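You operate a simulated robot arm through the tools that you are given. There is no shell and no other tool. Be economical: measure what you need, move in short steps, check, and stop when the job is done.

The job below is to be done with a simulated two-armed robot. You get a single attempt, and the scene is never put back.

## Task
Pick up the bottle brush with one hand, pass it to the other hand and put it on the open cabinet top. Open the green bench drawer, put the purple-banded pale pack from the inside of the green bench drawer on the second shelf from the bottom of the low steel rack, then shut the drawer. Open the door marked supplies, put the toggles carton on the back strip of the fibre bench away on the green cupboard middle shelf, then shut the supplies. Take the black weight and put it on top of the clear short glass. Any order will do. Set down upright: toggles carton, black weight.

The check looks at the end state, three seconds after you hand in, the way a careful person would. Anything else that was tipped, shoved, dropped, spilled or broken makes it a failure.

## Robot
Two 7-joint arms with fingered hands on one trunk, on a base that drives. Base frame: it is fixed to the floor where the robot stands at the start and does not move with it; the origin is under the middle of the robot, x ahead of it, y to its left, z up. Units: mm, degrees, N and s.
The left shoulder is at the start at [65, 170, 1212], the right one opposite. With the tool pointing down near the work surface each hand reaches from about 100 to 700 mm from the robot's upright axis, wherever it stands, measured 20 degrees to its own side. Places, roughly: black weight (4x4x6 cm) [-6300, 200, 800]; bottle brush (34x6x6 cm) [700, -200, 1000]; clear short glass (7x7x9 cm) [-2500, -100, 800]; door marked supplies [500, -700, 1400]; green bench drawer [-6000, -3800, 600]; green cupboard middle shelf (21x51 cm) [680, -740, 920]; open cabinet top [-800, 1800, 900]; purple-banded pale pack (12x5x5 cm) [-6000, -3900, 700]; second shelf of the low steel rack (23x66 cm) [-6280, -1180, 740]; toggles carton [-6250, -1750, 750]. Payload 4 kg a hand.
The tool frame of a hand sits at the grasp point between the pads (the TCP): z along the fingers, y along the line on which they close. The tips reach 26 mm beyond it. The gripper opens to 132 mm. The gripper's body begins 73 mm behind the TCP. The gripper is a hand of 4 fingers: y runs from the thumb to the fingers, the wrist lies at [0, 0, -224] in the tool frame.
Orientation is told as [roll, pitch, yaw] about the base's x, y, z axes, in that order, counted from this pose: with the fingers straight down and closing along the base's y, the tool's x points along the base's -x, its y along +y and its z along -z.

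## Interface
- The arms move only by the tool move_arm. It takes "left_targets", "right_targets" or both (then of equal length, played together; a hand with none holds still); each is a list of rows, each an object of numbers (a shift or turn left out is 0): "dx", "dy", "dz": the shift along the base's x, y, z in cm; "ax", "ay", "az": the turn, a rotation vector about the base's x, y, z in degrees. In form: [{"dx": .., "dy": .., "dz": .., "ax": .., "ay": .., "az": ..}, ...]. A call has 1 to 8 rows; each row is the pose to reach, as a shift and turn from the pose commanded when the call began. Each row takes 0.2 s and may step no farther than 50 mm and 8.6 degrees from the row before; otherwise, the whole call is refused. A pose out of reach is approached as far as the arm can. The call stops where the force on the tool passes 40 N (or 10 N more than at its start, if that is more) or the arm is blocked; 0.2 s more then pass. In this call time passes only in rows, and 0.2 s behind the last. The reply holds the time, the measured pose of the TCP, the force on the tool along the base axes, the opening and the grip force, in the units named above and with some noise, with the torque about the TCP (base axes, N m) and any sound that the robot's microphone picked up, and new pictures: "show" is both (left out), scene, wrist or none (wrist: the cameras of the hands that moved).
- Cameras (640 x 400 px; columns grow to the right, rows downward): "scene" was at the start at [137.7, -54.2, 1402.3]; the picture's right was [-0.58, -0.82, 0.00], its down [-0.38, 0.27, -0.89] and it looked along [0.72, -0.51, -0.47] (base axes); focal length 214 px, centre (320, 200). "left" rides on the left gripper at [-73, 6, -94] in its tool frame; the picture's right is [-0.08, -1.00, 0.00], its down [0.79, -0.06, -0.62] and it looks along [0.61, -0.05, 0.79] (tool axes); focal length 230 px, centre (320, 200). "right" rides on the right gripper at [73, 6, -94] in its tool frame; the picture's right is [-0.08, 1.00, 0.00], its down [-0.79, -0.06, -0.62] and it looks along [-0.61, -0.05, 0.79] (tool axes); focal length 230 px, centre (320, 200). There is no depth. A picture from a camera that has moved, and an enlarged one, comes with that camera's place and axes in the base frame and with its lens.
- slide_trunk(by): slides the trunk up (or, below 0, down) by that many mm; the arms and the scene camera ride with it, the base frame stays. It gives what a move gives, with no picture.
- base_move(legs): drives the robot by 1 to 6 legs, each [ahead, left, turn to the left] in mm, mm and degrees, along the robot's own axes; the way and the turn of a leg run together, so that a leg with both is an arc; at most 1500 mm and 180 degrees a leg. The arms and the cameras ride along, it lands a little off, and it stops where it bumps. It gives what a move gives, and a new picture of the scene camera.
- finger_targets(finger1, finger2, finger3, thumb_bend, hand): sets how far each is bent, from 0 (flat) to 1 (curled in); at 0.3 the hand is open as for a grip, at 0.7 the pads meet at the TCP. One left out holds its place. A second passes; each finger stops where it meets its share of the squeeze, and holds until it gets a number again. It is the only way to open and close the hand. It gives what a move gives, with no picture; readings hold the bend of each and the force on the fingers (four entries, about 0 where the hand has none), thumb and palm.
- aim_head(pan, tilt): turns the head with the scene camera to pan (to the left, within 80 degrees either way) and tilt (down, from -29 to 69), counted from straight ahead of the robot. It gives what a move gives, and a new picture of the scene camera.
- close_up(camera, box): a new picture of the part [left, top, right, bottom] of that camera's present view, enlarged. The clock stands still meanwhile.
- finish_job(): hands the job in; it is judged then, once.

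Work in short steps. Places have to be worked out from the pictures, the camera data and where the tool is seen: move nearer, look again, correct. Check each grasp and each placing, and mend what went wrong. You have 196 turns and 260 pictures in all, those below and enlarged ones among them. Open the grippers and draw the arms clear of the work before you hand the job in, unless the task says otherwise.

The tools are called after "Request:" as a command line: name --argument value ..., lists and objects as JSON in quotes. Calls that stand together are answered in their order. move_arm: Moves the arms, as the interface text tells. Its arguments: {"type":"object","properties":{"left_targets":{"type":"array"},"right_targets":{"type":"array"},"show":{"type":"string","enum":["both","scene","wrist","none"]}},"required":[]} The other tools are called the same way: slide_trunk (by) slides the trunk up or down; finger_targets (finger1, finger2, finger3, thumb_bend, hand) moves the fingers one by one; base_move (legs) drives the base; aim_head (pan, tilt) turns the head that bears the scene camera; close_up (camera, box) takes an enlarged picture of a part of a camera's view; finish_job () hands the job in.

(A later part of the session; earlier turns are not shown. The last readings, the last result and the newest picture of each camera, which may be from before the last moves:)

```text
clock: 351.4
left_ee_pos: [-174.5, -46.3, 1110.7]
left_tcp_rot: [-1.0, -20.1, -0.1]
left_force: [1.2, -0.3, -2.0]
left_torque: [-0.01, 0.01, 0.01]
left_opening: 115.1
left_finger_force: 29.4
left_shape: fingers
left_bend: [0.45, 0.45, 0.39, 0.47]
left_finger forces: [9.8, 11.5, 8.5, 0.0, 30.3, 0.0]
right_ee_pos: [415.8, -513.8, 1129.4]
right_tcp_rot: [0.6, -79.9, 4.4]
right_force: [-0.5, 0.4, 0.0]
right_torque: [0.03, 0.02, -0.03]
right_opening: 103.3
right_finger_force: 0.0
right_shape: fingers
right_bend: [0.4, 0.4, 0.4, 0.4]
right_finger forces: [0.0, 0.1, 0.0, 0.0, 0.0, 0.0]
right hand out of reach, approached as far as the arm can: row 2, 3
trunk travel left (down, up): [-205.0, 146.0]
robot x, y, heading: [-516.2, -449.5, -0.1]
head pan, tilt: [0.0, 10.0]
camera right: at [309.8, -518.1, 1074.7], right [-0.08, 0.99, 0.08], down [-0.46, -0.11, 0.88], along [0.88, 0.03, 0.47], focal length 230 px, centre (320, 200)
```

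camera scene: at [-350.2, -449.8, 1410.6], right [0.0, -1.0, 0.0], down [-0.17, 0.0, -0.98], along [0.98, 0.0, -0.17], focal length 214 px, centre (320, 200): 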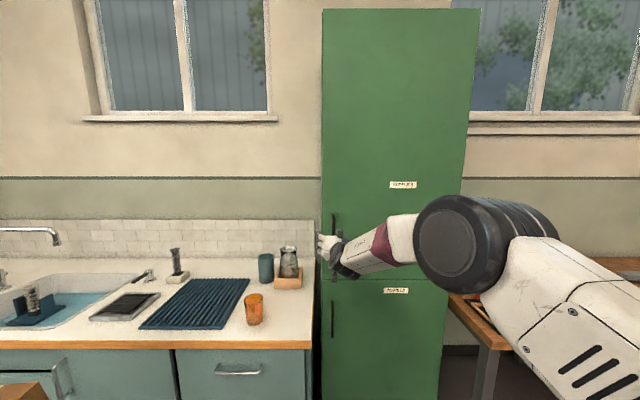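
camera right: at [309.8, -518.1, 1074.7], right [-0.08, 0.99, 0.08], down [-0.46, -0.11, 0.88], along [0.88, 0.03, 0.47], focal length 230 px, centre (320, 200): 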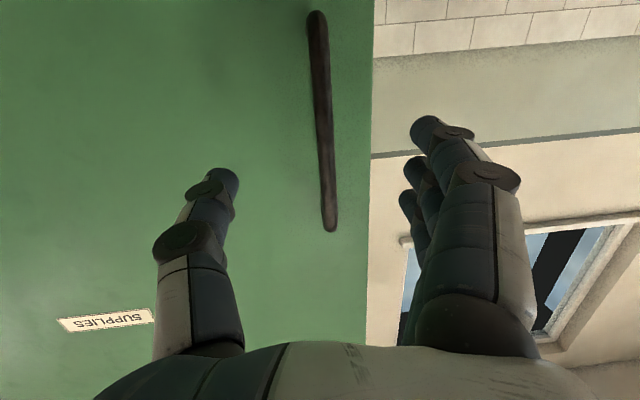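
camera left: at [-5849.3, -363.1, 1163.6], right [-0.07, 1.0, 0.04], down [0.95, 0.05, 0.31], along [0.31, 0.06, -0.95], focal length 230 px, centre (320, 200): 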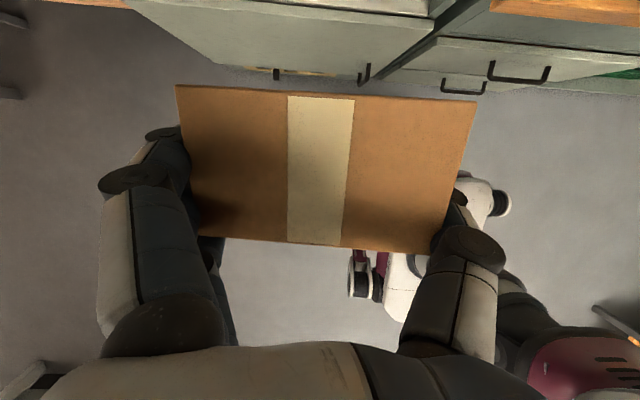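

Reach limit; the handle is centred. I drive 66 mm forward so the TCP meets the bar (x≈481), then close.

Request:
base_move --legs '[[66, 0, 0]]'

Request:
finger_targets --hand "right" --finger1 0.85 --finger2 0.85 --finger3 0.85 --thumb_bend 0.8

Request:
close_up --camera "right" --box '[0, 0, 640, 400]'

```text
clock: 352.5
left_ee_pos: [-109.1, -47.2, 1111.0]
left_tcp_rot: [-0.9, -20.1, -0.3]
left_force: [0.3, 0.3, -1.2]
left_torque: [0.0, 0.02, 0.0]
left_opening: 115.0
left_finger_force: 30.3
left_shape: fingers
left_bend: [0.45, 0.45, 0.39, 0.47]
left_finger forces: [9.8, 11.6, 8.4, 0.0, 30.4, 0.0]
right_ee_pos: [480.4, -510.8, 1127.8]
right_tcp_rot: [2.7, -79.6, 2.7]
right_force: [-4.9, -1.2, -0.4]
right_torque: [-0.03, -0.03, -0.41]
right_opening: 108.3
right_finger_force: 1.9
right_shape: fingers
right_bend: [0.4, 0.4, 0.4, 0.39]
right_finger forces: [0.1, 0.0, 0.0, 0.0, 4.7, 0.0]
trunk travel left (down, up): [-205.0, 146.0]
robot x, y, heading: [-449.9, -447.2, -0.0]
head pan, tilt: [0.0, 10.0]
stopped in leg 1: the force on the tool passed its limit at 64 N (the readings are from after the stop); the commanded pose is now the measured one
camera scene: at [-285.2, -450.6, 1410.8], right [0.0, -1.0, 0.0], down [-0.17, 0.0, -0.98], along [0.98, 0.0, -0.17], focal length 214 px, centre (320, 200)
```

scene: 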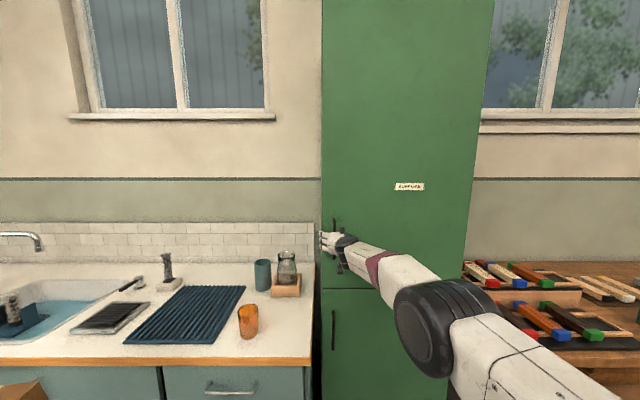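

```text
clock: 353.5
left_ee_pos: [-108.8, -45.7, 1110.5]
left_tcp_rot: [-1.0, -20.1, -0.1]
left_force: [-0.2, 0.4, -1.6]
left_torque: [-0.01, 0.03, 0.01]
left_opening: 114.9
left_finger_force: 30.3
left_shape: fingers
left_bend: [0.45, 0.45, 0.39, 0.47]
left_finger forces: [9.7, 11.7, 8.5, 0.0, 30.4, 0.0]
right_ee_pos: [480.2, -508.1, 1126.2]
right_tcp_rot: [2.4, -79.6, 3.0]
right_force: [0.3, 9.0, -2.5]
right_torque: [0.07, -0.09, -0.15]
right_opening: 9.0
right_finger_force: 4.6
right_shape: fingers
right_bend: [0.8, 0.79, 0.84, 0.77]
right_finger forces: [6.6, 0.0, 2.3, 0.0, 0.1, 0.0]
trunk travel left (down, up): [-205.0, 146.0]
robot x, y, heading: [-451.4, -446.7, -0.1]
head pan, tilt: [0.0, 10.0]
```

```text
1.00 times, centred on (320, 200) of right (not enlarged: the box is as wide or as high as the picture)
camera zoom: at [374.1, -512.7, 1071.1], right [-0.08, 0.99, 0.08], down [-0.45, -0.11, 0.88], along [0.89, 0.03, 0.46], focal length 230 px, centre (320, 200)
```

zoom: 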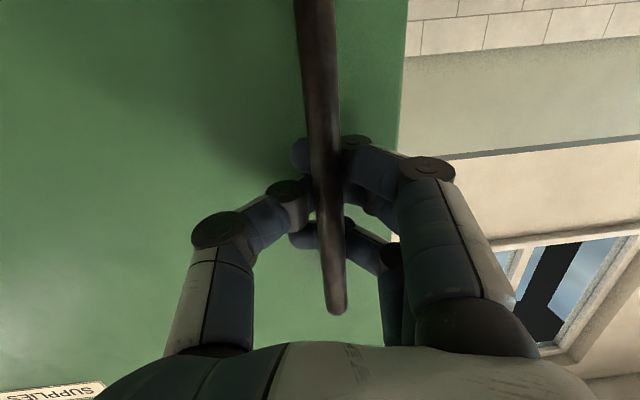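

The fingers hook behind the bar. I pull by backing the base 130 mm with a slight rightward arc.

Request:
base_move --legs '[[-60, -4, 0], [-70, -14, 0]]'

```text
clock: 355.1
left_ee_pos: [-235.5, -65.6, 1111.4]
left_tcp_rot: [-0.8, -20.1, -0.2]
left_force: [-0.7, -0.3, -1.4]
left_torque: [0.04, 0.0, -0.02]
left_opening: 115.1
left_finger_force: 29.9
left_shape: fingers
left_bend: [0.45, 0.45, 0.39, 0.47]
left_finger forces: [9.8, 11.7, 8.6, 0.0, 30.5, 0.0]
right_ee_pos: [354.2, -528.4, 1126.7]
right_tcp_rot: [2.9, -79.5, 2.4]
right_force: [2.2, -6.1, -4.1]
right_torque: [-0.02, -0.23, 0.03]
right_opening: 11.1
right_finger_force: 12.6
right_shape: fingers
right_bend: [0.81, 0.82, 0.85, 0.78]
right_finger forces: [8.4, 0.0, 0.0, 0.0, 16.6, 0.0]
trunk travel left (down, up): [-205.0, 146.0]
robot x, y, heading: [-577.8, -468.6, 0.2]
head pan, tilt: [0.0, 10.0]
camera scene: at [-411.6, -469.3, 1410.7], right [0.0, -1.0, 0.0], down [-0.17, 0.0, -0.98], along [0.98, 0.0, -0.17], focal length 214 px, centre (320, 200)
```

scene: 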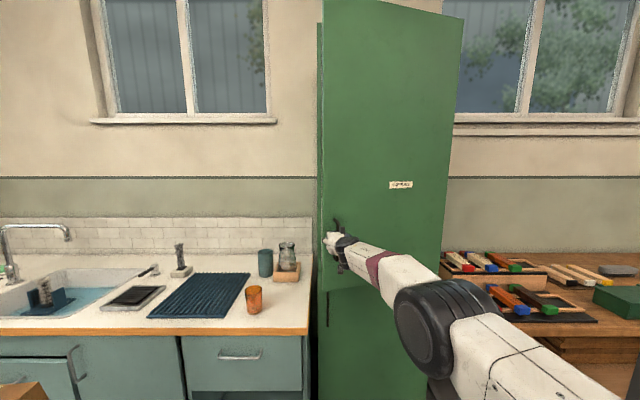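

The door opens smoothly (~14°). I continue along the arc to about 40°.

Request:
base_move --legs '[[-70, -22, 0], [-65, -28, 0], [-60, -36, 0]]'

```text
clock: 357.4
left_ee_pos: [-420.9, -148.0, 1109.7]
left_tcp_rot: [-0.9, -19.9, -0.4]
left_force: [0.1, -0.6, -1.5]
left_torque: [0.02, 0.04, 0.0]
left_opening: 115.2
left_finger_force: 30.5
left_shape: fingers
left_bend: [0.45, 0.45, 0.39, 0.47]
left_finger forces: [9.8, 11.7, 8.6, 0.0, 30.4, 0.0]
right_ee_pos: [169.4, -627.2, 1127.3]
right_tcp_rot: [1.8, -79.7, 2.2]
right_force: [9.7, -10.0, -1.0]
right_torque: [0.07, -0.01, 0.25]
right_opening: 12.6
right_finger_force: 8.6
right_shape: fingers
right_bend: [0.82, 0.85, 0.85, 0.69]
right_finger forces: [2.9, 0.0, 0.7, 0.0, 13.6, 0.0]
trunk travel left (down, up): [-205.0, 146.0]
robot x, y, heading: [-763.3, -547.4, -0.4]
head pan, tilt: [0.0, 10.0]
stopped in leg 3: the force on the tool passed its limit at 42 N (the readings are from after the stop); the commanded pose is now the measured one
camera scene: at [-597.1, -551.6, 1410.4], right [0.0, -1.0, 0.0], down [-0.17, 0.0, -0.98], along [0.98, 0.0, -0.17], focal length 214 px, centre (320, 200)
```

scene: 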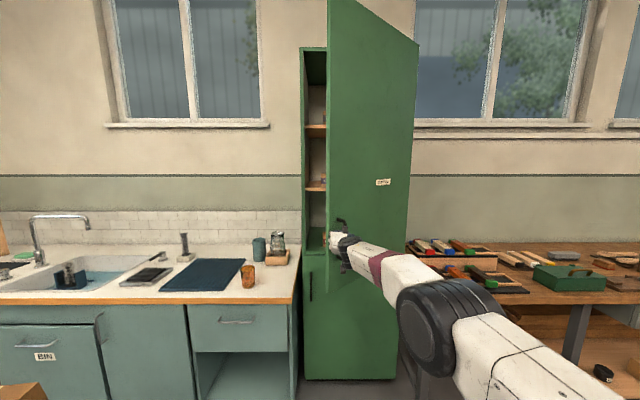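

The door is ~38° open and shelves are visible. I release the bar and back the hand out, to then push the door wider from the inside.

Request:
finger_targets --hand "right" --finger1 0.3 --finger2 0.3 --finger3 0.3 --thumb_bend 0.3

Request:
base_move --legs '[[-110, 0, 0], [0, 190, 0.4]]'

Request:
finger_targets --hand "right" --finger1 0.7 --finger2 0.7 --finger3 0.7 --thumb_bend 0.7

```text
clock: 358.4
left_ee_pos: [-422.6, -147.5, 1110.0]
left_tcp_rot: [-1.0, -20.0, -0.4]
left_force: [-0.1, -0.8, -2.0]
left_torque: [0.0, 0.04, 0.0]
left_opening: 115.4
left_finger_force: 29.7
left_shape: fingers
left_bend: [0.45, 0.45, 0.39, 0.47]
left_finger forces: [9.9, 11.7, 8.5, 0.1, 30.3, 0.1]
right_ee_pos: [167.6, -620.3, 1128.0]
right_tcp_rot: [2.0, -79.7, 2.6]
right_force: [0.7, 0.8, -0.2]
right_torque: [-0.02, 0.01, -0.01]
right_opening: 135.7
right_finger_force: 0.1
right_shape: fingers
right_bend: [0.3, 0.3, 0.3, 0.3]
right_finger forces: [0.0, 0.0, 0.0, 0.0, 0.0, 0.0]
trunk travel left (down, up): [-205.0, 146.0]
robot x, y, heading: [-766.4, -549.2, -0.3]
head pan, tilt: [0.0, 10.0]
```

```text
clock: 361.4
left_ee_pos: [-535.8, 40.4, 1111.3]
left_tcp_rot: [-0.9, -20.0, 0.0]
left_force: [0.7, 0.7, -1.3]
left_torque: [-0.05, 0.02, 0.02]
left_opening: 115.2
left_finger_force: 30.2
left_shape: fingers
left_bend: [0.45, 0.45, 0.39, 0.47]
left_finger forces: [9.9, 11.7, 8.5, 0.1, 30.4, 0.0]
right_ee_pos: [56.7, -429.2, 1128.8]
right_tcp_rot: [1.7, -79.7, 3.0]
right_force: [-0.2, -0.3, 0.2]
right_torque: [0.01, -0.01, -0.03]
right_opening: 135.8
right_finger_force: 0.2
right_shape: fingers
right_bend: [0.3, 0.3, 0.3, 0.3]
right_finger forces: [0.1, 0.0, 0.0, 0.0, 0.0, 0.0]
trunk travel left (down, up): [-205.0, 146.0]
robot x, y, heading: [-875.2, -363.1, 0.2]
head pan, tilt: [0.0, 10.0]
camera scene: at [-710.7, -363.0, 1410.6], right [0.0, -1.0, 0.0], down [-0.17, 0.0, -0.98], along [0.98, 0.0, -0.17], focal length 214 px, centre (320, 200)
```

scene: 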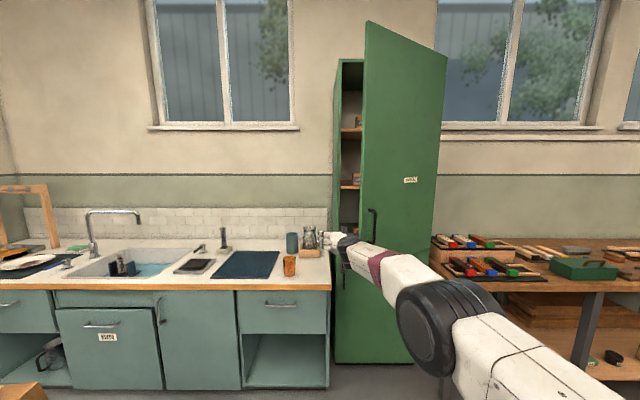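

```text
clock: 362.4
left_ee_pos: [-536.8, 41.0, 1109.8]
left_tcp_rot: [-1.1, -20.0, 0.0]
left_force: [0.0, -0.1, -1.0]
left_torque: [0.0, 0.04, 0.01]
left_opening: 115.0
left_finger_force: 30.4
left_shape: fingers
left_bend: [0.45, 0.45, 0.39, 0.47]
left_finger forces: [9.7, 11.7, 8.5, 0.0, 30.4, 0.0]
right_ee_pos: [57.8, -430.3, 1127.2]
right_tcp_rot: [1.9, -79.7, 2.9]
right_force: [-0.1, -0.3, -0.5]
right_torque: [0.0, 0.01, -0.03]
right_opening: 14.5
right_finger_force: 0.1
right_shape: fingers
right_bend: [0.7, 0.7, 0.7, 0.7]
right_finger forces: [0.0, 0.1, 0.0, 0.0, 0.0, 0.0]
trunk travel left (down, up): [-205.0, 146.0]
robot x, y, heading: [-875.8, -365.5, 0.2]
head pan, tilt: [0.0, 10.0]
```

I move forward so the hand is inside the door's edge, then strafe right to swing it fully open.

Request:
base_move --legs '[[205, 0, 0], [0, -300, 0], [0, -310, 0]]'

```text
clock: 365.4
left_ee_pos: [-334.4, -60.0, 1109.5]
left_tcp_rot: [-1.0, -20.0, -0.2]
left_force: [-0.1, 0.4, -0.2]
left_torque: [0.0, 0.03, 0.0]
left_opening: 115.1
left_finger_force: 30.4
left_shape: fingers
left_bend: [0.45, 0.45, 0.39, 0.47]
left_finger forces: [9.8, 11.7, 8.4, 0.1, 30.5, 0.0]
right_ee_pos: [257.3, -519.0, 1127.5]
right_tcp_rot: [2.0, -79.6, 3.8]
right_force: [-3.4, 5.1, 1.7]
right_torque: [-0.21, -0.03, -0.56]
right_opening: 14.1
right_finger_force: 3.2
right_shape: fingers
right_bend: [0.7, 0.7, 0.7, 0.7]
right_finger forces: [0.0, 0.0, 0.0, 0.0, 0.0, 6.1]
trunk travel left (down, up): [-205.0, 146.0]
robot x, y, heading: [-676.0, -465.6, 0.3]
head pan, tilt: [0.0, 10.0]
stopped in leg 2: the robot was blocked; the commanded pose is now the measured one
camera scene: at [-507.5, -464.2, 1410.8], right [0.0, -1.0, 0.0], down [-0.17, 0.0, -0.98], along [0.98, 0.0, -0.17], focal length 214 px, centre (320, 200)
```

scene: 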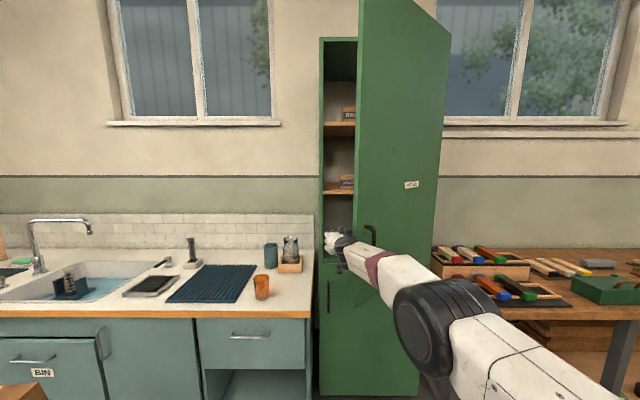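

The door edge pressed against the hand side and the base stopped. I push with the arm instead.

Request:
move_arm --right_targets '[{"dy": -3}, {"dy": -6}, {"dy": -10}, {"dy": -14}]' --show "scene"

```text
clock: 365.7
left_ee_pos: [-334.8, -59.3, 1110.4]
left_tcp_rot: [-0.9, -20.0, 0.0]
left_force: [-0.8, -0.6, -0.8]
left_torque: [0.04, 0.05, 0.0]
left_opening: 114.9
left_finger_force: 30.0
left_shape: fingers
left_bend: [0.45, 0.45, 0.39, 0.47]
left_finger forces: [9.8, 11.7, 8.5, 0.0, 30.5, 0.0]
right_ee_pos: [254.1, -521.5, 1127.6]
right_tcp_rot: [1.0, -79.3, 5.9]
right_force: [-10.9, 16.7, 4.6]
right_torque: [-0.66, 0.04, -1.89]
right_opening: 14.3
right_finger_force: 10.0
right_shape: fingers
right_bend: [0.7, 0.7, 0.7, 0.7]
right_finger forces: [0.1, 0.0, 0.0, 0.0, 0.0, 19.2]
trunk travel left (down, up): [-205.0, 146.0]
robot x, y, heading: [-675.4, -460.2, 0.5]
head pan, tilt: [0.0, 10.0]
stopped in row 1 (right hand): the force on the tool passed its limit at 52 N (the readings are from after the stop); the commanded pose is now the measured one
camera scene: at [-508.1, -464.0, 1410.9], right [0.01, -1.0, 0.0], down [-0.17, 0.0, -0.98], along [0.98, 0.01, -0.17], focal length 214 px, centre (320, 200)
```

scene: 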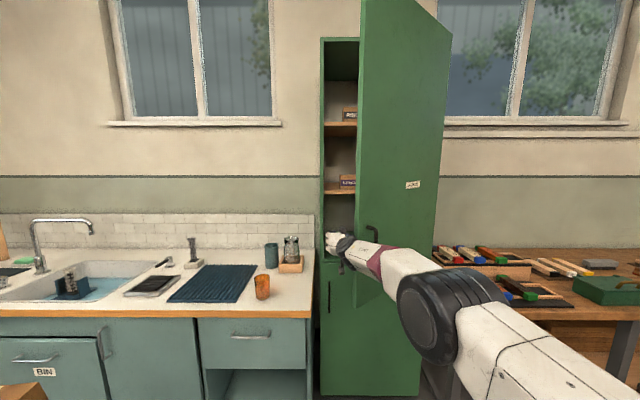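

The palm presses the edge with friction opposing the swing; I should follow the arc instead: back and right together.

Request:
base_move --legs '[[-75, -75, 0], [-72, -94, 0], [-69, -190, 0], [-5, -150, 0]]'

```text
clock: 366.8
left_ee_pos: [-379.1, -103.4, 1111.1]
left_tcp_rot: [-0.8, -20.0, 0.0]
left_force: [0.1, 0.6, -1.7]
left_torque: [0.01, 0.02, 0.02]
left_opening: 115.0
left_finger_force: 29.7
left_shape: fingers
left_bend: [0.45, 0.45, 0.39, 0.47]
left_finger forces: [9.9, 11.7, 8.5, 0.0, 30.6, 0.0]
right_ee_pos: [210.8, -565.2, 1125.0]
right_tcp_rot: [1.9, -79.2, 5.1]
right_force: [-0.1, -0.3, -0.1]
right_torque: [0.01, 0.0, 0.03]
right_opening: 14.4
right_finger_force: 0.1
right_shape: fingers
right_bend: [0.7, 0.7, 0.7, 0.7]
right_finger forces: [0.1, 0.0, 0.0, 0.0, 0.1, 0.1]
trunk travel left (down, up): [-205.0, 146.0]
robot x, y, heading: [-718.4, -505.2, 0.3]
head pan, tilt: [0.0, 10.0]
stopped in leg 1: the force on the tool passed its limit at 41 N (the readings are from after the stop); the commanded pose is now the measured one
camera scene: at [-551.3, -508.8, 1410.9], right [0.01, -1.0, 0.0], down [-0.17, 0.0, -0.98], along [0.98, 0.01, -0.17], focal length 214 px, centre (320, 200)
```

scene: 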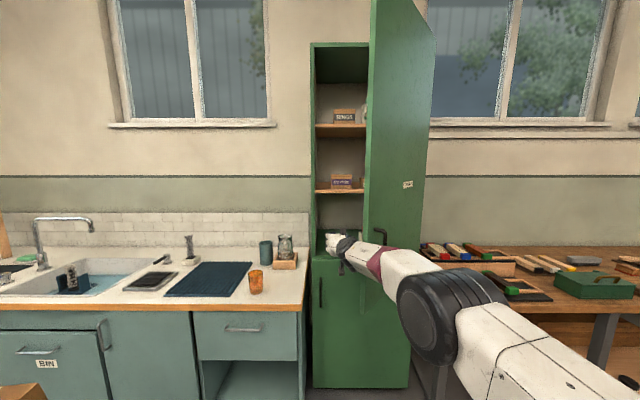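

That worked: the door swung further (~50°). I continue in the same arc with smaller legs.

Request:
base_move --legs '[[-40, -55, 0], [-30, -60, 0], [-25, -70, 0], [-15, -80, 0], [-5, -90, 0], [0, -100, 0]]'

```text
clock: 372.9
left_ee_pos: [-488.6, -562.8, 1110.9]
left_tcp_rot: [-0.9, -19.9, -0.2]
left_force: [0.0, -0.4, -1.3]
left_torque: [-0.01, 0.04, 0.01]
left_opening: 115.2
left_finger_force: 30.4
left_shape: fingers
left_bend: [0.45, 0.45, 0.39, 0.47]
left_finger forces: [9.7, 11.8, 8.4, 0.0, 30.4, 0.1]
right_ee_pos: [97.5, -1027.8, 1122.7]
right_tcp_rot: [1.7, -79.0, 5.2]
right_force: [-0.4, 0.6, 0.5]
right_torque: [0.0, 0.0, -0.02]
right_opening: 14.1
right_finger_force: 0.1
right_shape: fingers
right_bend: [0.7, 0.7, 0.7, 0.7]
right_finger forces: [0.0, 0.0, 0.0, 0.1, 0.0, 0.1]
trunk travel left (down, up): [-205.0, 146.0]
robot x, y, heading: [-831.0, -965.8, -0.0]
head pan, tilt: [0.0, 10.0]
camera scene: at [-663.4, -967.2, 1410.6], right [0.0, -1.0, 0.0], down [-0.17, 0.0, -0.98], along [0.98, 0.0, -0.17], focal length 214 px, centre (320, 200)
```

scene: 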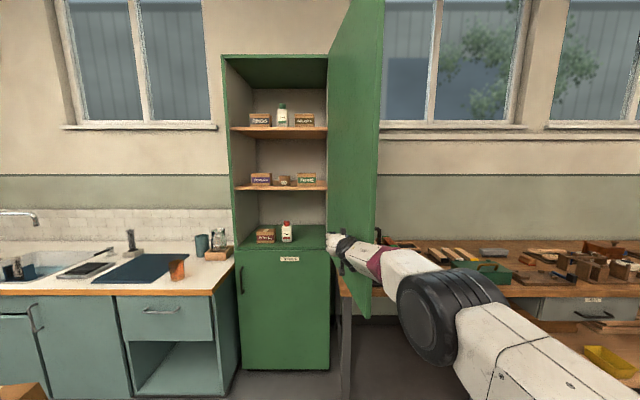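

The cupboard is open: free space is on the right of the green floor shelf (z≈925), around y≈-895. I push the door wider (past 90°) to make room for the robot.

Request:
base_move --legs '[[0, -110, 0], [0, -110, 0]]'

Request:
close_up --camera "scene" --box '[120, 150, 440, 350]'

```text
clock: 374.2
left_ee_pos: [-493.5, -625.0, 1110.9]
left_tcp_rot: [-1.0, -19.8, 0.3]
left_force: [0.0, 0.3, -2.2]
left_torque: [-0.02, -0.01, 0.06]
left_opening: 115.0
left_finger_force: 30.4
left_shape: fingers
left_bend: [0.45, 0.45, 0.39, 0.47]
left_finger forces: [9.8, 11.6, 8.5, 0.0, 30.4, 0.1]
right_ee_pos: [94.5, -1067.2, 1122.5]
right_tcp_rot: [2.1, -78.7, 6.7]
right_force: [-2.7, 10.4, 1.0]
right_torque: [-0.13, 0.04, -0.34]
right_opening: 11.6
right_finger_force: 6.0
right_shape: fingers
right_bend: [0.7, 0.68, 0.7, 0.7]
right_finger forces: [0.0, 0.0, 0.0, 0.0, 11.3, 0.0]
trunk travel left (down, up): [-205.0, 146.0]
robot x, y, heading: [-829.6, -1029.8, 0.6]
head pan, tilt: [0.0, 10.0]
stopped in leg 1: the force on the tool passed its limit at 48 N (the readings are from after the stop); the commanded pose is now the measured one
camera scene: at [-663.9, -1030.7, 1410.7], right [0.01, -1.0, 0.0], down [-0.17, 0.0, -0.98], along [0.98, 0.01, -0.17], focal length 214 px, centre (320, 200)
```

scene: 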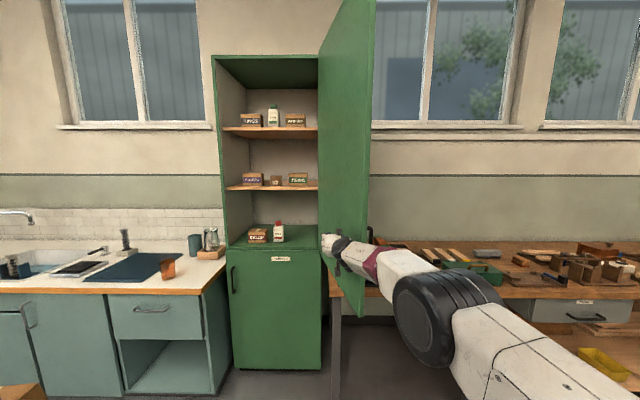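

```text
2.00 times, centred on (280, 250) of scene
camera zoom: at [-663.9, -1030.7, 1410.7], right [0.01, -1.0, 0.0], down [-0.17, 0.0, -0.98], along [0.98, 0.01, -0.17], focal length 429 px, centre (400, 100)
```

zoom: 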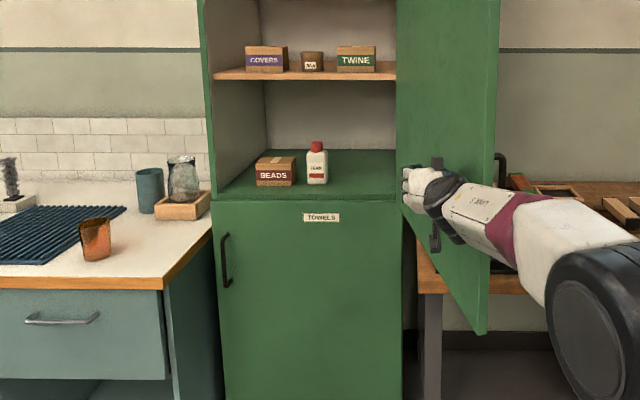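

The door is at ~105°, its stop. Free shelf floor is y -791…-1006. I fold the right arm down close to the body and move the base in front of the cupboard.

Request:
move_arm --right_targets '[{"dx": -4.5, "dy": 1, "dz": -1, "ay": 8}, {"dx": -9, "dy": 1, "dz": -2, "ay": 16}, {"dx": -13.5, "dy": 1, "dz": -3.5, "ay": 24}, {"dx": -18, "dy": 0, "dz": -5, "ay": 32}, {"dx": -22.5, "dy": -1, "dz": -6.5, "ay": 40}, {"dx": -27, "dy": -3, "dz": -8, "ay": 48}, {"dx": -31.5, "dy": -5, "dz": -9.5, "ay": 56}, {"dx": -36, "dy": -7, "dz": -11, "ay": 64}]' --show "none"

Request:
move_arm --right_targets '[{"dx": -4, "dy": -2, "dz": -2, "ay": 4}, {"dx": -8, "dy": -4, "dz": -4, "ay": 8}, {"dx": -12, "dy": -6, "dz": -6, "ay": 12}]' --show "none"

Request:
base_move --legs '[[300, 260, -0.5], [250, 0, 0]]'

Request:
aim_head --pan -5 --tilt 20

```text
refused: row 6 steps farther than a row can; nothing moved
```

```text
clock: 374.7
left_ee_pos: [-495.7, -624.2, 1110.6]
left_tcp_rot: [-1.0, -20.0, 0.5]
left_force: [0.4, -0.6, -1.5]
left_torque: [0.03, 0.01, -0.02]
left_opening: 114.9
left_finger_force: 29.8
left_shape: fingers
left_bend: [0.45, 0.45, 0.39, 0.47]
left_finger forces: [9.8, 11.7, 8.5, 0.0, 30.5, 0.0]
right_ee_pos: [46.0, -1081.1, 1099.6]
right_tcp_rot: [4.2, -73.8, 5.5]
right_force: [-9.1, 18.0, 2.8]
right_torque: [-0.2, -0.03, -0.74]
right_opening: 10.9
right_finger_force: 9.6
right_shape: fingers
right_bend: [0.7, 0.68, 0.7, 0.7]
right_finger forces: [0.0, 0.1, 0.0, 0.0, 19.3, 0.0]
trunk travel left (down, up): [-205.0, 146.0]
robot x, y, heading: [-832.8, -1031.4, 0.8]
head pan, tilt: [0.0, 10.0]
stopped in row 2 (right hand): the force on the tool passed its limit at 43 N (the readings are from after the stop); the commanded pose is now the measured one
```

```text
clock: 379.0
left_ee_pos: [52.8, -365.8, 1109.5]
left_tcp_rot: [-0.9, -19.9, -0.1]
left_force: [-0.4, 0.2, -1.3]
left_torque: [0.0, 0.06, 0.03]
left_opening: 114.9
left_finger_force: 30.0
left_shape: fingers
left_bend: [0.45, 0.45, 0.39, 0.47]
left_finger forces: [9.8, 11.7, 8.4, 0.0, 30.5, 0.0]
right_ee_pos: [590.0, -833.2, 1098.7]
right_tcp_rot: [4.5, -73.8, 4.4]
right_force: [0.5, 0.4, -0.4]
right_torque: [-0.01, 0.0, 0.02]
right_opening: 14.0
right_finger_force: 0.0
right_shape: fingers
right_bend: [0.7, 0.7, 0.7, 0.7]
right_finger forces: [0.0, 0.0, 0.0, 0.0, 0.0, 0.0]
trunk travel left (down, up): [-205.0, 146.0]
robot x, y, heading: [-287.7, -768.6, -0.1]
head pan, tilt: [0.0, 10.0]
camera scene: at [-120.5, -770.7, 1410.5], right [0.0, -1.0, 0.0], down [-0.17, 0.0, -0.98], along [0.98, 0.0, -0.17], focal length 214 px, centre (320, 200)
```

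scene: 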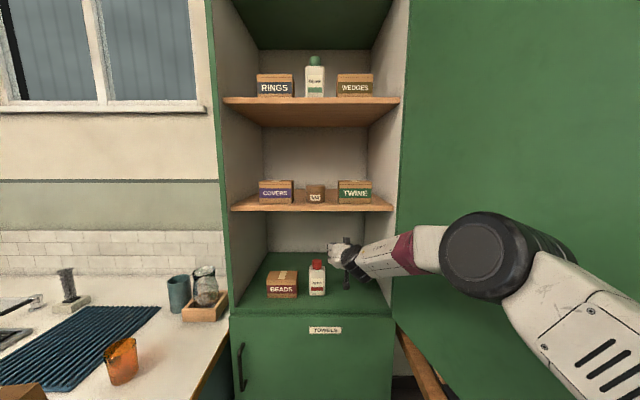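

```text
clock: 379.7
left_ee_pos: [51.0, -365.9, 1110.1]
left_tcp_rot: [-0.9, -19.8, -0.1]
left_force: [-0.2, -0.6, -0.5]
left_torque: [0.0, 0.02, 0.01]
left_opening: 115.1
left_finger_force: 30.3
left_shape: fingers
left_bend: [0.45, 0.45, 0.39, 0.47]
left_finger forces: [9.7, 11.8, 8.4, 0.0, 30.5, 0.1]
right_ee_pos: [590.3, -834.5, 1098.4]
right_tcp_rot: [4.4, -73.9, 4.4]
right_force: [0.7, -0.7, 0.0]
right_torque: [-0.01, 0.02, -0.01]
right_opening: 14.0
right_finger_force: 0.1
right_shape: fingers
right_bend: [0.7, 0.7, 0.7, 0.7]
right_finger forces: [0.1, 0.1, 0.0, 0.0, 0.0, 0.1]
trunk travel left (down, up): [-205.0, 146.0]
robot x, y, heading: [-287.6, -770.7, -0.1]
head pan, tilt: [-5.0, 20.0]
camera scene: at [-121.7, -778.8, 1394.4], right [-0.08, -1.0, 0.0], down [-0.34, 0.03, -0.94], along [0.94, -0.08, -0.34], focal length 214 px, centre (320, 200)
```

scene: 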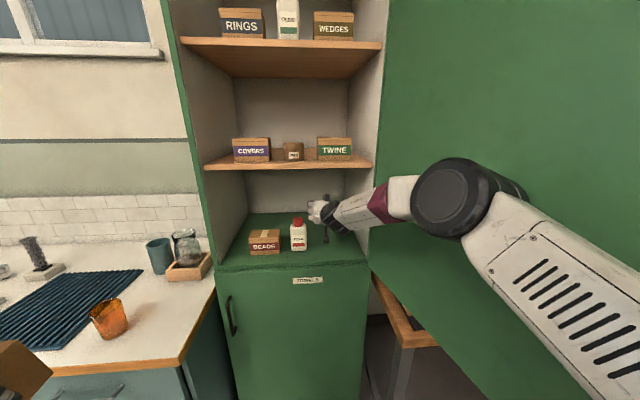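

The extended right hand is inside the cupboard but clear. The free spot on this shelf is to the right of the bottle. I back out 330 mm and fold the right arm with shorter steps.

Request:
base_move --legs '[[-330, 0, 0]]'

Request:
move_arm --right_targets '[{"dx": -4.5, "dz": -1, "ay": 8}, {"dx": -9, "dz": -2, "ay": 16}, {"dx": -13.5, "dz": -3, "ay": 24}, {"dx": -18, "dz": -4, "ay": 32}, {"dx": -22.5, "dy": -1, "dz": -5, "ay": 40}, {"dx": -27, "dy": -3, "dz": -6, "ay": 48}, {"dx": -31.5, "dy": -5, "dz": -6, "ay": 56}, {"dx": -36, "dy": -7, "dz": -6, "ay": 64}]' --left_targets '[{"dx": 3.5, "dy": -3, "dz": -0.7}, {"dx": 7, "dy": -6, "dz": -1.4}, {"dx": 10.5, "dy": -9, "dz": -2.1}, {"dx": 14, "dy": -12, "dz": -2.8}, {"dx": 17.5, "dy": -15, "dz": -3.5}, {"dx": 21, "dy": -18, "dz": -4.2}, {"dx": 24.5, "dy": -21, "dz": -4.9}, {"dx": 28, "dy": -24, "dz": -5.6}]' --show "scene"

```text
clock: 381.9
left_ee_pos: [-282.8, -367.2, 1110.5]
left_tcp_rot: [-0.9, -19.9, 0.0]
left_force: [0.1, 0.0, -1.0]
left_torque: [-0.01, 0.03, 0.0]
left_opening: 114.9
left_finger_force: 29.6
left_shape: fingers
left_bend: [0.45, 0.45, 0.39, 0.47]
left_finger forces: [9.8, 11.6, 8.5, 0.0, 30.6, 0.0]
right_ee_pos: [256.0, -833.0, 1099.0]
right_tcp_rot: [4.4, -73.8, 4.5]
right_force: [-0.1, -1.0, -0.3]
right_torque: [0.0, 0.0, 0.02]
right_opening: 13.7
right_finger_force: 0.0
right_shape: fingers
right_bend: [0.7, 0.7, 0.7, 0.7]
right_finger forces: [0.0, 0.1, 0.0, 0.0, 0.1, 0.0]
trunk travel left (down, up): [-205.0, 146.0]
robot x, y, heading: [-620.0, -770.0, 0.3]
head pan, tilt: [-5.0, 20.0]
camera scene: at [-454.8, -780.2, 1394.4], right [-0.08, -1.0, 0.0], down [-0.34, 0.03, -0.94], along [0.94, -0.08, -0.34], focal length 214 px, centre (320, 200)
```

scene: 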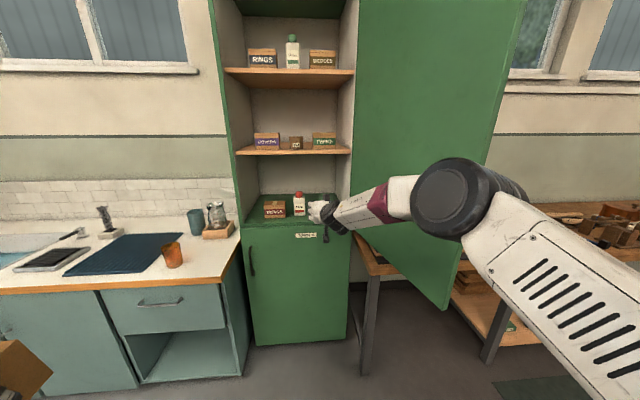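

```text
refused: row 6 steps farther than a row can; nothing moved
```

One row was barely too long; I shorten it and retry.

Request:
move_arm --right_targets '[{"dx": -4.2, "dz": -1, "ay": 8}, {"dx": -8.4, "dz": -2, "ay": 16}, {"dx": -12.6, "dz": -3, "ay": 24}, {"dx": -16.8, "dz": -4, "ay": 32}, {"dx": -21, "dy": -1, "dz": -5, "ay": 40}, {"dx": -25.2, "dy": -2.5, "dz": -6, "ay": 48}, {"dx": -29.4, "dy": -4, "dz": -6, "ay": 56}, {"dx": -33.6, "dy": -5.5, "dz": -6, "ay": 64}]' --left_targets '[{"dx": 3.5, "dy": -3, "dz": -0.7}, {"dx": 7, "dy": -6, "dz": -1.4}, {"dx": 10.5, "dy": -9, "dz": -2.1}, {"dx": 14, "dy": -12, "dz": -2.8}, {"dx": 17.5, "dy": -15, "dz": -3.5}, {"dx": 21, "dy": -18, "dz": -4.2}, {"dx": 24.5, "dy": -21, "dz": -4.9}, {"dx": 28, "dy": -24, "dz": -5.6}]' --show "scene"

```text
clock: 383.7
left_ee_pos: [-0.5, -609.5, 1055.0]
left_tcp_rot: [-0.9, -19.8, 0.1]
left_force: [0.1, 0.9, -2.5]
left_torque: [0.01, 0.04, 0.03]
left_opening: 114.9
left_finger_force: 29.6
left_shape: fingers
left_bend: [0.45, 0.45, 0.39, 0.47]
left_finger forces: [9.6, 11.5, 8.3, 0.0, 30.0, 0.0]
right_ee_pos: [-75.5, -888.3, 1041.2]
right_tcp_rot: [8.7, -9.6, 1.4]
right_force: [0.5, -0.6, -0.5]
right_torque: [0.03, 0.0, 0.01]
right_opening: 13.9
right_finger_force: 0.0
right_shape: fingers
right_bend: [0.7, 0.7, 0.7, 0.7]
right_finger forces: [0.0, 0.0, 0.1, 0.0, 0.1, 0.1]
trunk travel left (down, up): [-205.0, 146.0]
robot x, y, heading: [-622.7, -775.0, 0.4]
head pan, tilt: [-5.0, 20.0]
camera scene: at [-453.2, -781.7, 1394.1], right [-0.08, -1.0, 0.0], down [-0.34, 0.03, -0.94], along [0.94, -0.08, -0.34], focal length 214 px, centre (320, 200)
```

scene: 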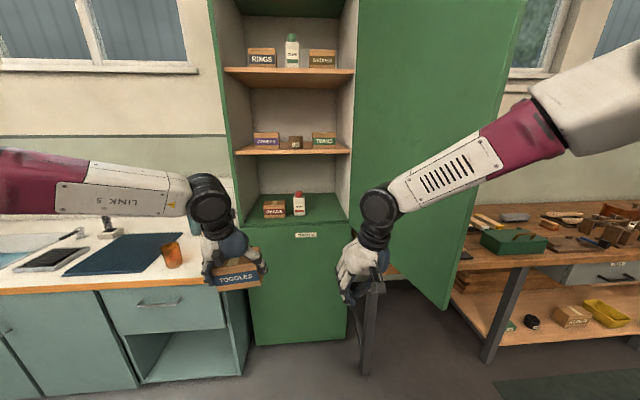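

Now I tuck the right hand further back and extend the left hand across to y≈-895.

Request:
move_arm --right_targets '[{"dx": -3.5, "dy": -2.5, "dz": -1}, {"dx": -7, "dy": -5, "dz": -2}, {"dx": -10.5, "dy": -7.5, "dz": -3}, {"dx": -14, "dy": -9, "dz": -4}, {"dx": -16, "dy": -9, "dz": -5}, {"dx": -16, "dy": -9, "dz": -5}, {"dx": -16, "dy": -9, "dz": -5}]' --left_targets '[{"dx": 2, "dy": -3, "dz": -0.5}, {"dx": 4, "dy": -7, "dz": -1}, {"dx": 6, "dy": -11, "dz": -1.5}, {"dx": 8, "dy": -15, "dz": -2}, {"dx": 10, "dy": -19, "dz": -2.5}, {"dx": 12, "dy": -23, "dz": -3}, {"dx": 14, "dy": -27.5, "dz": -3}]' --show "none"

Request:
base_move --legs '[[300, 0, -0.4]]'

```text
clock: 385.5
left_ee_pos: [147.9, -756.5, 1034.2]
left_tcp_rot: [-1.8, -20.5, 7.4]
left_force: [-0.1, 0.0, -1.8]
left_torque: [0.0, 0.01, 0.02]
left_opening: 114.6
left_finger_force: 31.2
left_shape: fingers
left_bend: [0.45, 0.45, 0.38, 0.46]
left_finger forces: [9.9, 12.2, 8.3, 0.0, 31.4, 0.1]
left hand out of reach, approached as far as the arm can: row 7
right_ee_pos: [-236.2, -977.8, 989.8]
right_tcp_rot: [8.6, -9.8, 1.2]
right_force: [-1.0, 0.1, 0.0]
right_torque: [-0.02, 0.01, 0.03]
right_opening: 14.1
right_finger_force: 0.1
right_shape: fingers
right_bend: [0.7, 0.7, 0.7, 0.7]
right_finger forces: [0.1, 0.0, 0.1, 0.1, 0.1, 0.1]
trunk travel left (down, up): [-205.0, 146.0]
robot x, y, heading: [-622.3, -772.0, 0.6]
head pan, tilt: [-5.0, 20.0]
stopped in row 7 (left hand): the arm was blocked; the commanded pose is now the measured one
```

```text
clock: 387.5
left_ee_pos: [447.2, -763.2, 1033.4]
left_tcp_rot: [-2.0, -20.3, 6.8]
left_force: [-0.8, 0.2, -1.3]
left_torque: [0.04, 0.03, -0.01]
left_opening: 114.7
left_finger_force: 31.0
left_shape: fingers
left_bend: [0.45, 0.45, 0.38, 0.46]
left_finger forces: [9.9, 12.2, 8.2, 0.1, 31.4, 0.0]
right_ee_pos: [61.2, -980.6, 988.7]
right_tcp_rot: [8.6, -9.8, 0.7]
right_force: [-0.4, -0.3, 0.9]
right_torque: [0.02, 0.01, 0.0]
right_opening: 13.7
right_finger_force: 0.1
right_shape: fingers
right_bend: [0.7, 0.7, 0.7, 0.7]
right_finger forces: [0.0, 0.0, 0.0, 0.1, 0.1, 0.0]
trunk travel left (down, up): [-205.0, 146.0]
robot x, y, heading: [-322.2, -771.0, -0.2]
head pan, tilt: [-5.0, 20.0]
camera scene: at [-154.2, -780.8, 1394.3], right [-0.09, -1.0, 0.0], down [-0.34, 0.03, -0.94], along [0.94, -0.08, -0.34], focal length 214 px, centre (320, 200)
```

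scene: 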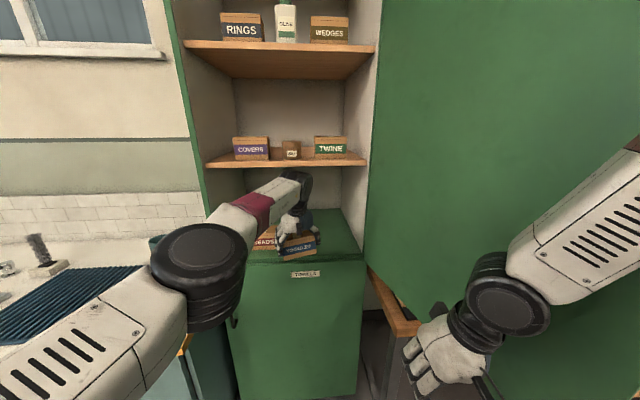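

The left arm is at its sideways limit. Better: approach obliquely. I lower and draw in the right hand, back off, strafe left, turn -28° so the carton lines up with the free spot.

Request:
move_arm --right_targets '[{"dy": 3, "dz": -3}, {"dy": 6, "dz": -6}, {"dy": 9, "dz": -9}, {"dy": 12, "dz": -12}]' --show "none"

Request:
base_move --legs '[[-100, 236, 0], [0, 0, -28]]'

Request:
move_arm --left_targets '[{"az": 6}, {"az": 12}, {"az": 18}]' --show "none"

```text
clock: 388.5
left_ee_pos: [447.3, -762.1, 1034.6]
left_tcp_rot: [-1.9, -20.5, 6.7]
left_force: [-0.1, -0.4, -1.6]
left_torque: [0.0, 0.04, 0.0]
left_opening: 114.7
left_finger_force: 30.8
left_shape: fingers
left_bend: [0.45, 0.45, 0.38, 0.46]
left_finger forces: [9.8, 12.1, 8.1, 0.0, 31.2, 0.1]
right_ee_pos: [68.2, -859.5, 877.5]
right_tcp_rot: [10.2, -10.5, -0.6]
right_force: [0.2, 0.9, 1.0]
right_torque: [0.0, -0.04, 0.04]
right_opening: 13.8
right_finger_force: 0.0
right_shape: fingers
right_bend: [0.7, 0.7, 0.7, 0.7]
right_finger forces: [0.0, 0.0, 0.1, 0.1, 0.0, 0.1]
trunk travel left (down, up): [-205.0, 146.0]
robot x, y, heading: [-322.1, -769.5, -0.3]
head pan, tilt: [-5.0, 20.0]
```

```text
clock: 392.5
left_ee_pos: [271.1, -872.7, 1035.4]
left_tcp_rot: [-1.9, -20.4, -19.8]
left_force: [0.8, -0.4, -1.3]
left_torque: [0.01, 0.0, 0.01]
left_opening: 114.8
left_finger_force: 30.0
left_shape: fingers
left_bend: [0.45, 0.45, 0.38, 0.46]
left_finger forces: [9.8, 12.1, 7.9, 0.1, 30.8, 0.0]
right_ee_pos: [-114.2, -789.6, 873.4]
right_tcp_rot: [9.9, -9.9, -27.2]
right_force: [-0.7, -1.3, -0.1]
right_torque: [0.03, 0.0, 0.0]
right_opening: 13.8
right_finger_force: 0.0
right_shape: fingers
right_bend: [0.7, 0.7, 0.7, 0.7]
right_finger forces: [0.1, 0.0, 0.0, 0.0, 0.0, 0.0]
trunk travel left (down, up): [-205.0, 146.0]
robot x, y, heading: [-418.3, -536.1, -26.6]
head pan, tilt: [-5.0, 20.0]
camera scene: at [-275.8, -618.7, 1394.3], right [-0.53, -0.85, 0.0], down [-0.29, 0.18, -0.94], along [0.8, -0.49, -0.34], focal length 214 px, centre (320, 200)
```

scene: 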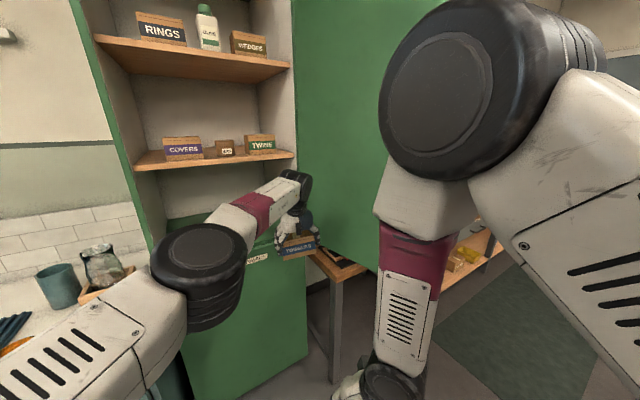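

```text
clock: 393.5
left_ee_pos: [297.8, -828.2, 1041.2]
left_tcp_rot: [-2.9, -20.6, 2.3]
left_force: [0.4, -0.3, -1.6]
left_torque: [0.01, 0.04, 0.04]
left_opening: 114.5
left_finger_force: 29.4
left_shape: fingers
left_bend: [0.45, 0.45, 0.38, 0.46]
left_finger forces: [9.6, 12.1, 7.8, 0.0, 30.5, 0.1]
left hand out of reach, approached as far as the arm can: row 1, 2, 3
right_ee_pos: [-114.8, -791.7, 875.3]
right_tcp_rot: [10.3, -9.8, -27.7]
right_force: [0.5, 0.3, -0.1]
right_torque: [-0.01, 0.02, -0.02]
right_opening: 14.0
right_finger_force: 0.0
right_shape: fingers
right_bend: [0.7, 0.7, 0.7, 0.7]
right_finger forces: [0.0, 0.1, 0.1, 0.0, 0.1, 0.0]
trunk travel left (down, up): [-205.0, 146.0]
robot x, y, heading: [-420.3, -535.9, -26.7]
head pan, tilt: [-5.0, 20.0]
stopped in row 3 (left hand): the arm was blocked; the commanded pose is now the measured one
```

The carton is now square to the cupboard at [298,-828]. I lower the trunk 40 mm, shift to y≈-898, then advance to x≈580 and look with the wrist camera.

Request:
slide_trunk --by -40

Request:
base_move --legs '[[31, -62, 0], [170, 85, 0]]'

Request:
close_up --camera "left" --box '[0, 0, 640, 400]'

```text
clock: 394.4
left_ee_pos: [307.7, -823.0, 950.1]
left_tcp_rot: [-0.7, -17.1, 2.5]
left_force: [-0.3, 1.1, -1.0]
left_torque: [-0.01, 0.03, 0.0]
left_opening: 114.7
left_finger_force: 29.9
left_shape: fingers
left_bend: [0.45, 0.45, 0.38, 0.46]
left_finger forces: [9.7, 12.0, 7.7, 0.1, 30.3, 0.0]
right_ee_pos: [-115.2, -791.7, 837.2]
right_tcp_rot: [11.7, -9.4, -29.7]
right_force: [-0.4, -0.1, 0.3]
right_torque: [0.01, 0.0, -0.02]
right_opening: 13.8
right_finger_force: 0.2
right_shape: fingers
right_bend: [0.7, 0.7, 0.7, 0.7]
right_finger forces: [0.1, 0.1, 0.1, 0.0, 0.0, 0.0]
trunk travel left (down, up): [-165.0, 186.0]
robot x, y, heading: [-423.9, -540.4, -26.6]
head pan, tilt: [-5.0, 20.0]
```

```text
clock: 396.7
left_ee_pos: [491.3, -892.6, 952.4]
left_tcp_rot: [-0.6, -17.1, 2.5]
left_force: [-11.2, -1.4, 7.0]
left_torque: [0.35, 0.33, 0.56]
left_opening: 112.2
left_finger_force: 31.4
left_shape: fingers
left_bend: [0.44, 0.45, 0.39, 0.47]
left_finger forces: [6.3, 11.6, 15.0, 0.0, 30.7, 0.1]
right_ee_pos: [72.5, -857.8, 840.2]
right_tcp_rot: [11.9, -10.0, -29.4]
right_force: [0.3, 0.3, -0.5]
right_torque: [0.01, 0.02, -0.01]
right_opening: 14.0
right_finger_force: 0.0
right_shape: fingers
right_bend: [0.7, 0.7, 0.7, 0.7]
right_finger forces: [0.1, 0.1, 0.0, 0.0, 0.0, 0.1]
trunk travel left (down, up): [-165.0, 186.0]
robot x, y, heading: [-234.3, -599.6, -26.9]
head pan, tilt: [-5.0, 20.0]
camera scene: at [-67.5, -699.2, 1353.2], right [-0.53, -0.85, 0.0], down [-0.29, 0.18, -0.94], along [0.8, -0.49, -0.34], focal length 214 px, centre (320, 200)
```

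scene: 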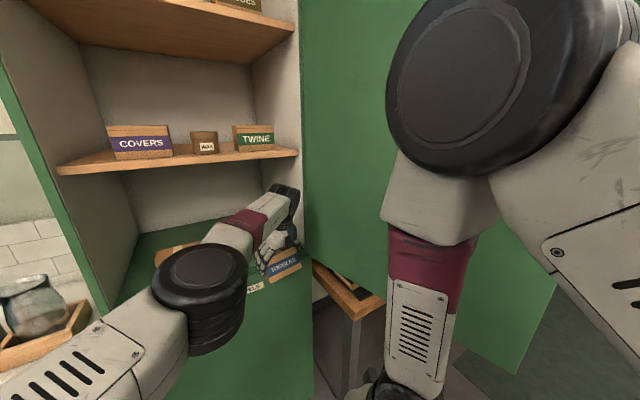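

```text
1.00 times, centred on (320, 200) of left (not enlarged: the box is as wide or as high as the picture)
camera zoom: at [531.4, -884.6, 1063.5], right [0.11, -0.99, 0.04], down [-0.93, -0.09, 0.36], along [-0.35, -0.07, -0.93], focal length 230 px, centre (320, 200)
```

zoom: 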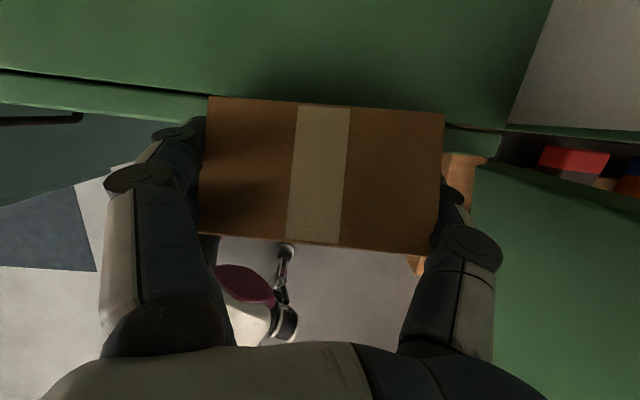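

The carton met the shelf's front edge because the hand had dropped, and it has pivoted back to its original seat (level when the hand is tilted ~40°). I back off, raise the hand and tilt it to 40°.

Request:
base_move --legs '[[-72, -36, 0]]'

Request:
move_arm --left_targets '[{"dz": 2.5, "ay": -6}, {"dz": 5, "ay": -12}, {"dz": 7.5, "ay": -18}, {"dz": 9.5, "ay": -23}]' --show "wrist"

```text
clock: 397.8
left_ee_pos: [412.4, -890.0, 951.1]
left_tcp_rot: [-0.7, -17.0, 2.7]
left_force: [-0.4, 0.0, -1.2]
left_torque: [0.02, -0.04, -0.02]
left_opening: 112.3
left_finger_force: 29.9
left_shape: fingers
left_bend: [0.44, 0.45, 0.39, 0.47]
left_finger forces: [5.9, 10.9, 13.6, 0.0, 29.7, 0.0]
right_ee_pos: [-5.8, -858.5, 841.0]
right_tcp_rot: [12.4, -9.9, -29.8]
right_force: [-0.1, 0.6, 0.0]
right_torque: [0.01, 0.0, 0.0]
right_opening: 13.8
right_finger_force: 0.0
right_shape: fingers
right_bend: [0.7, 0.7, 0.7, 0.7]
right_finger forces: [0.0, 0.1, 0.1, 0.1, 0.1, 0.0]
trunk travel left (down, up): [-165.0, 186.0]
robot x, y, heading: [-318.2, -603.2, -26.7]
head pan, tilt: [-5.0, 20.0]
camera scene: at [-146.8, -698.8, 1353.0], right [-0.53, -0.85, 0.0], down [-0.29, 0.18, -0.94], along [0.8, -0.49, -0.34], focal length 214 px, centre (320, 200)
```

scene: 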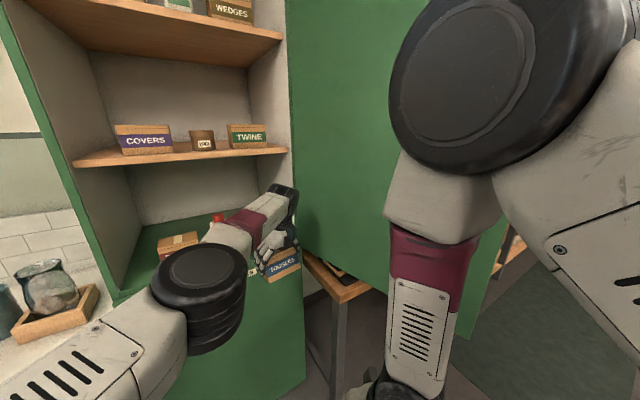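

```text
clock: 399.0
left_ee_pos: [482.0, -880.0, 1052.9]
left_tcp_rot: [-3.3, -38.5, 9.0]
left_force: [0.3, -0.4, -1.2]
left_torque: [0.03, 0.03, 0.03]
left_opening: 112.4
left_finger_force: 31.7
left_shape: fingers
left_bend: [0.44, 0.45, 0.39, 0.47]
left_finger forces: [6.3, 11.2, 13.8, 0.0, 30.5, 0.0]
left hand out of reach, approached as far as the arm can: row 1, 2, 3, 4
right_ee_pos: [-4.8, -858.2, 841.1]
right_tcp_rot: [12.5, -9.9, -30.1]
right_force: [0.3, 0.0, -0.4]
right_torque: [-0.03, 0.01, 0.02]
right_opening: 13.9
right_finger_force: 0.0
right_shape: fingers
right_bend: [0.7, 0.7, 0.7, 0.7]
right_finger forces: [0.0, 0.1, 0.0, 0.0, 0.0, 0.0]
trunk travel left (down, up): [-165.0, 186.0]
robot x, y, heading: [-319.2, -601.6, -26.8]
head pan, tilt: [-5.0, 20.0]
stopped in row 4 (left hand): the arm was blocked; the commanded pose is now the measured one
camera left: at [478.3, -869.8, 1172.5], right [0.18, -0.98, 0.09], down [-0.98, -0.18, 0.0], along [0.02, -0.09, -1.0], focal length 230 px, centre (320, 200)
```

left: 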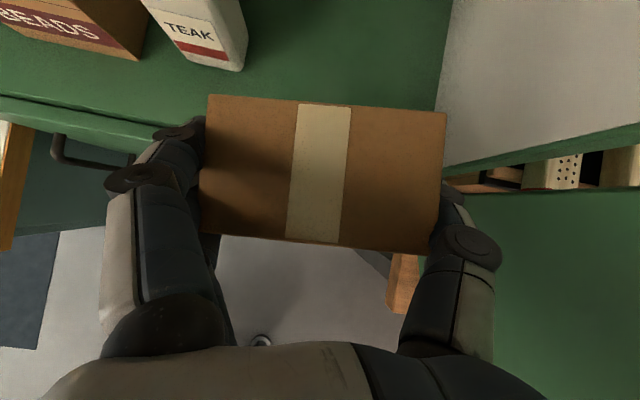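

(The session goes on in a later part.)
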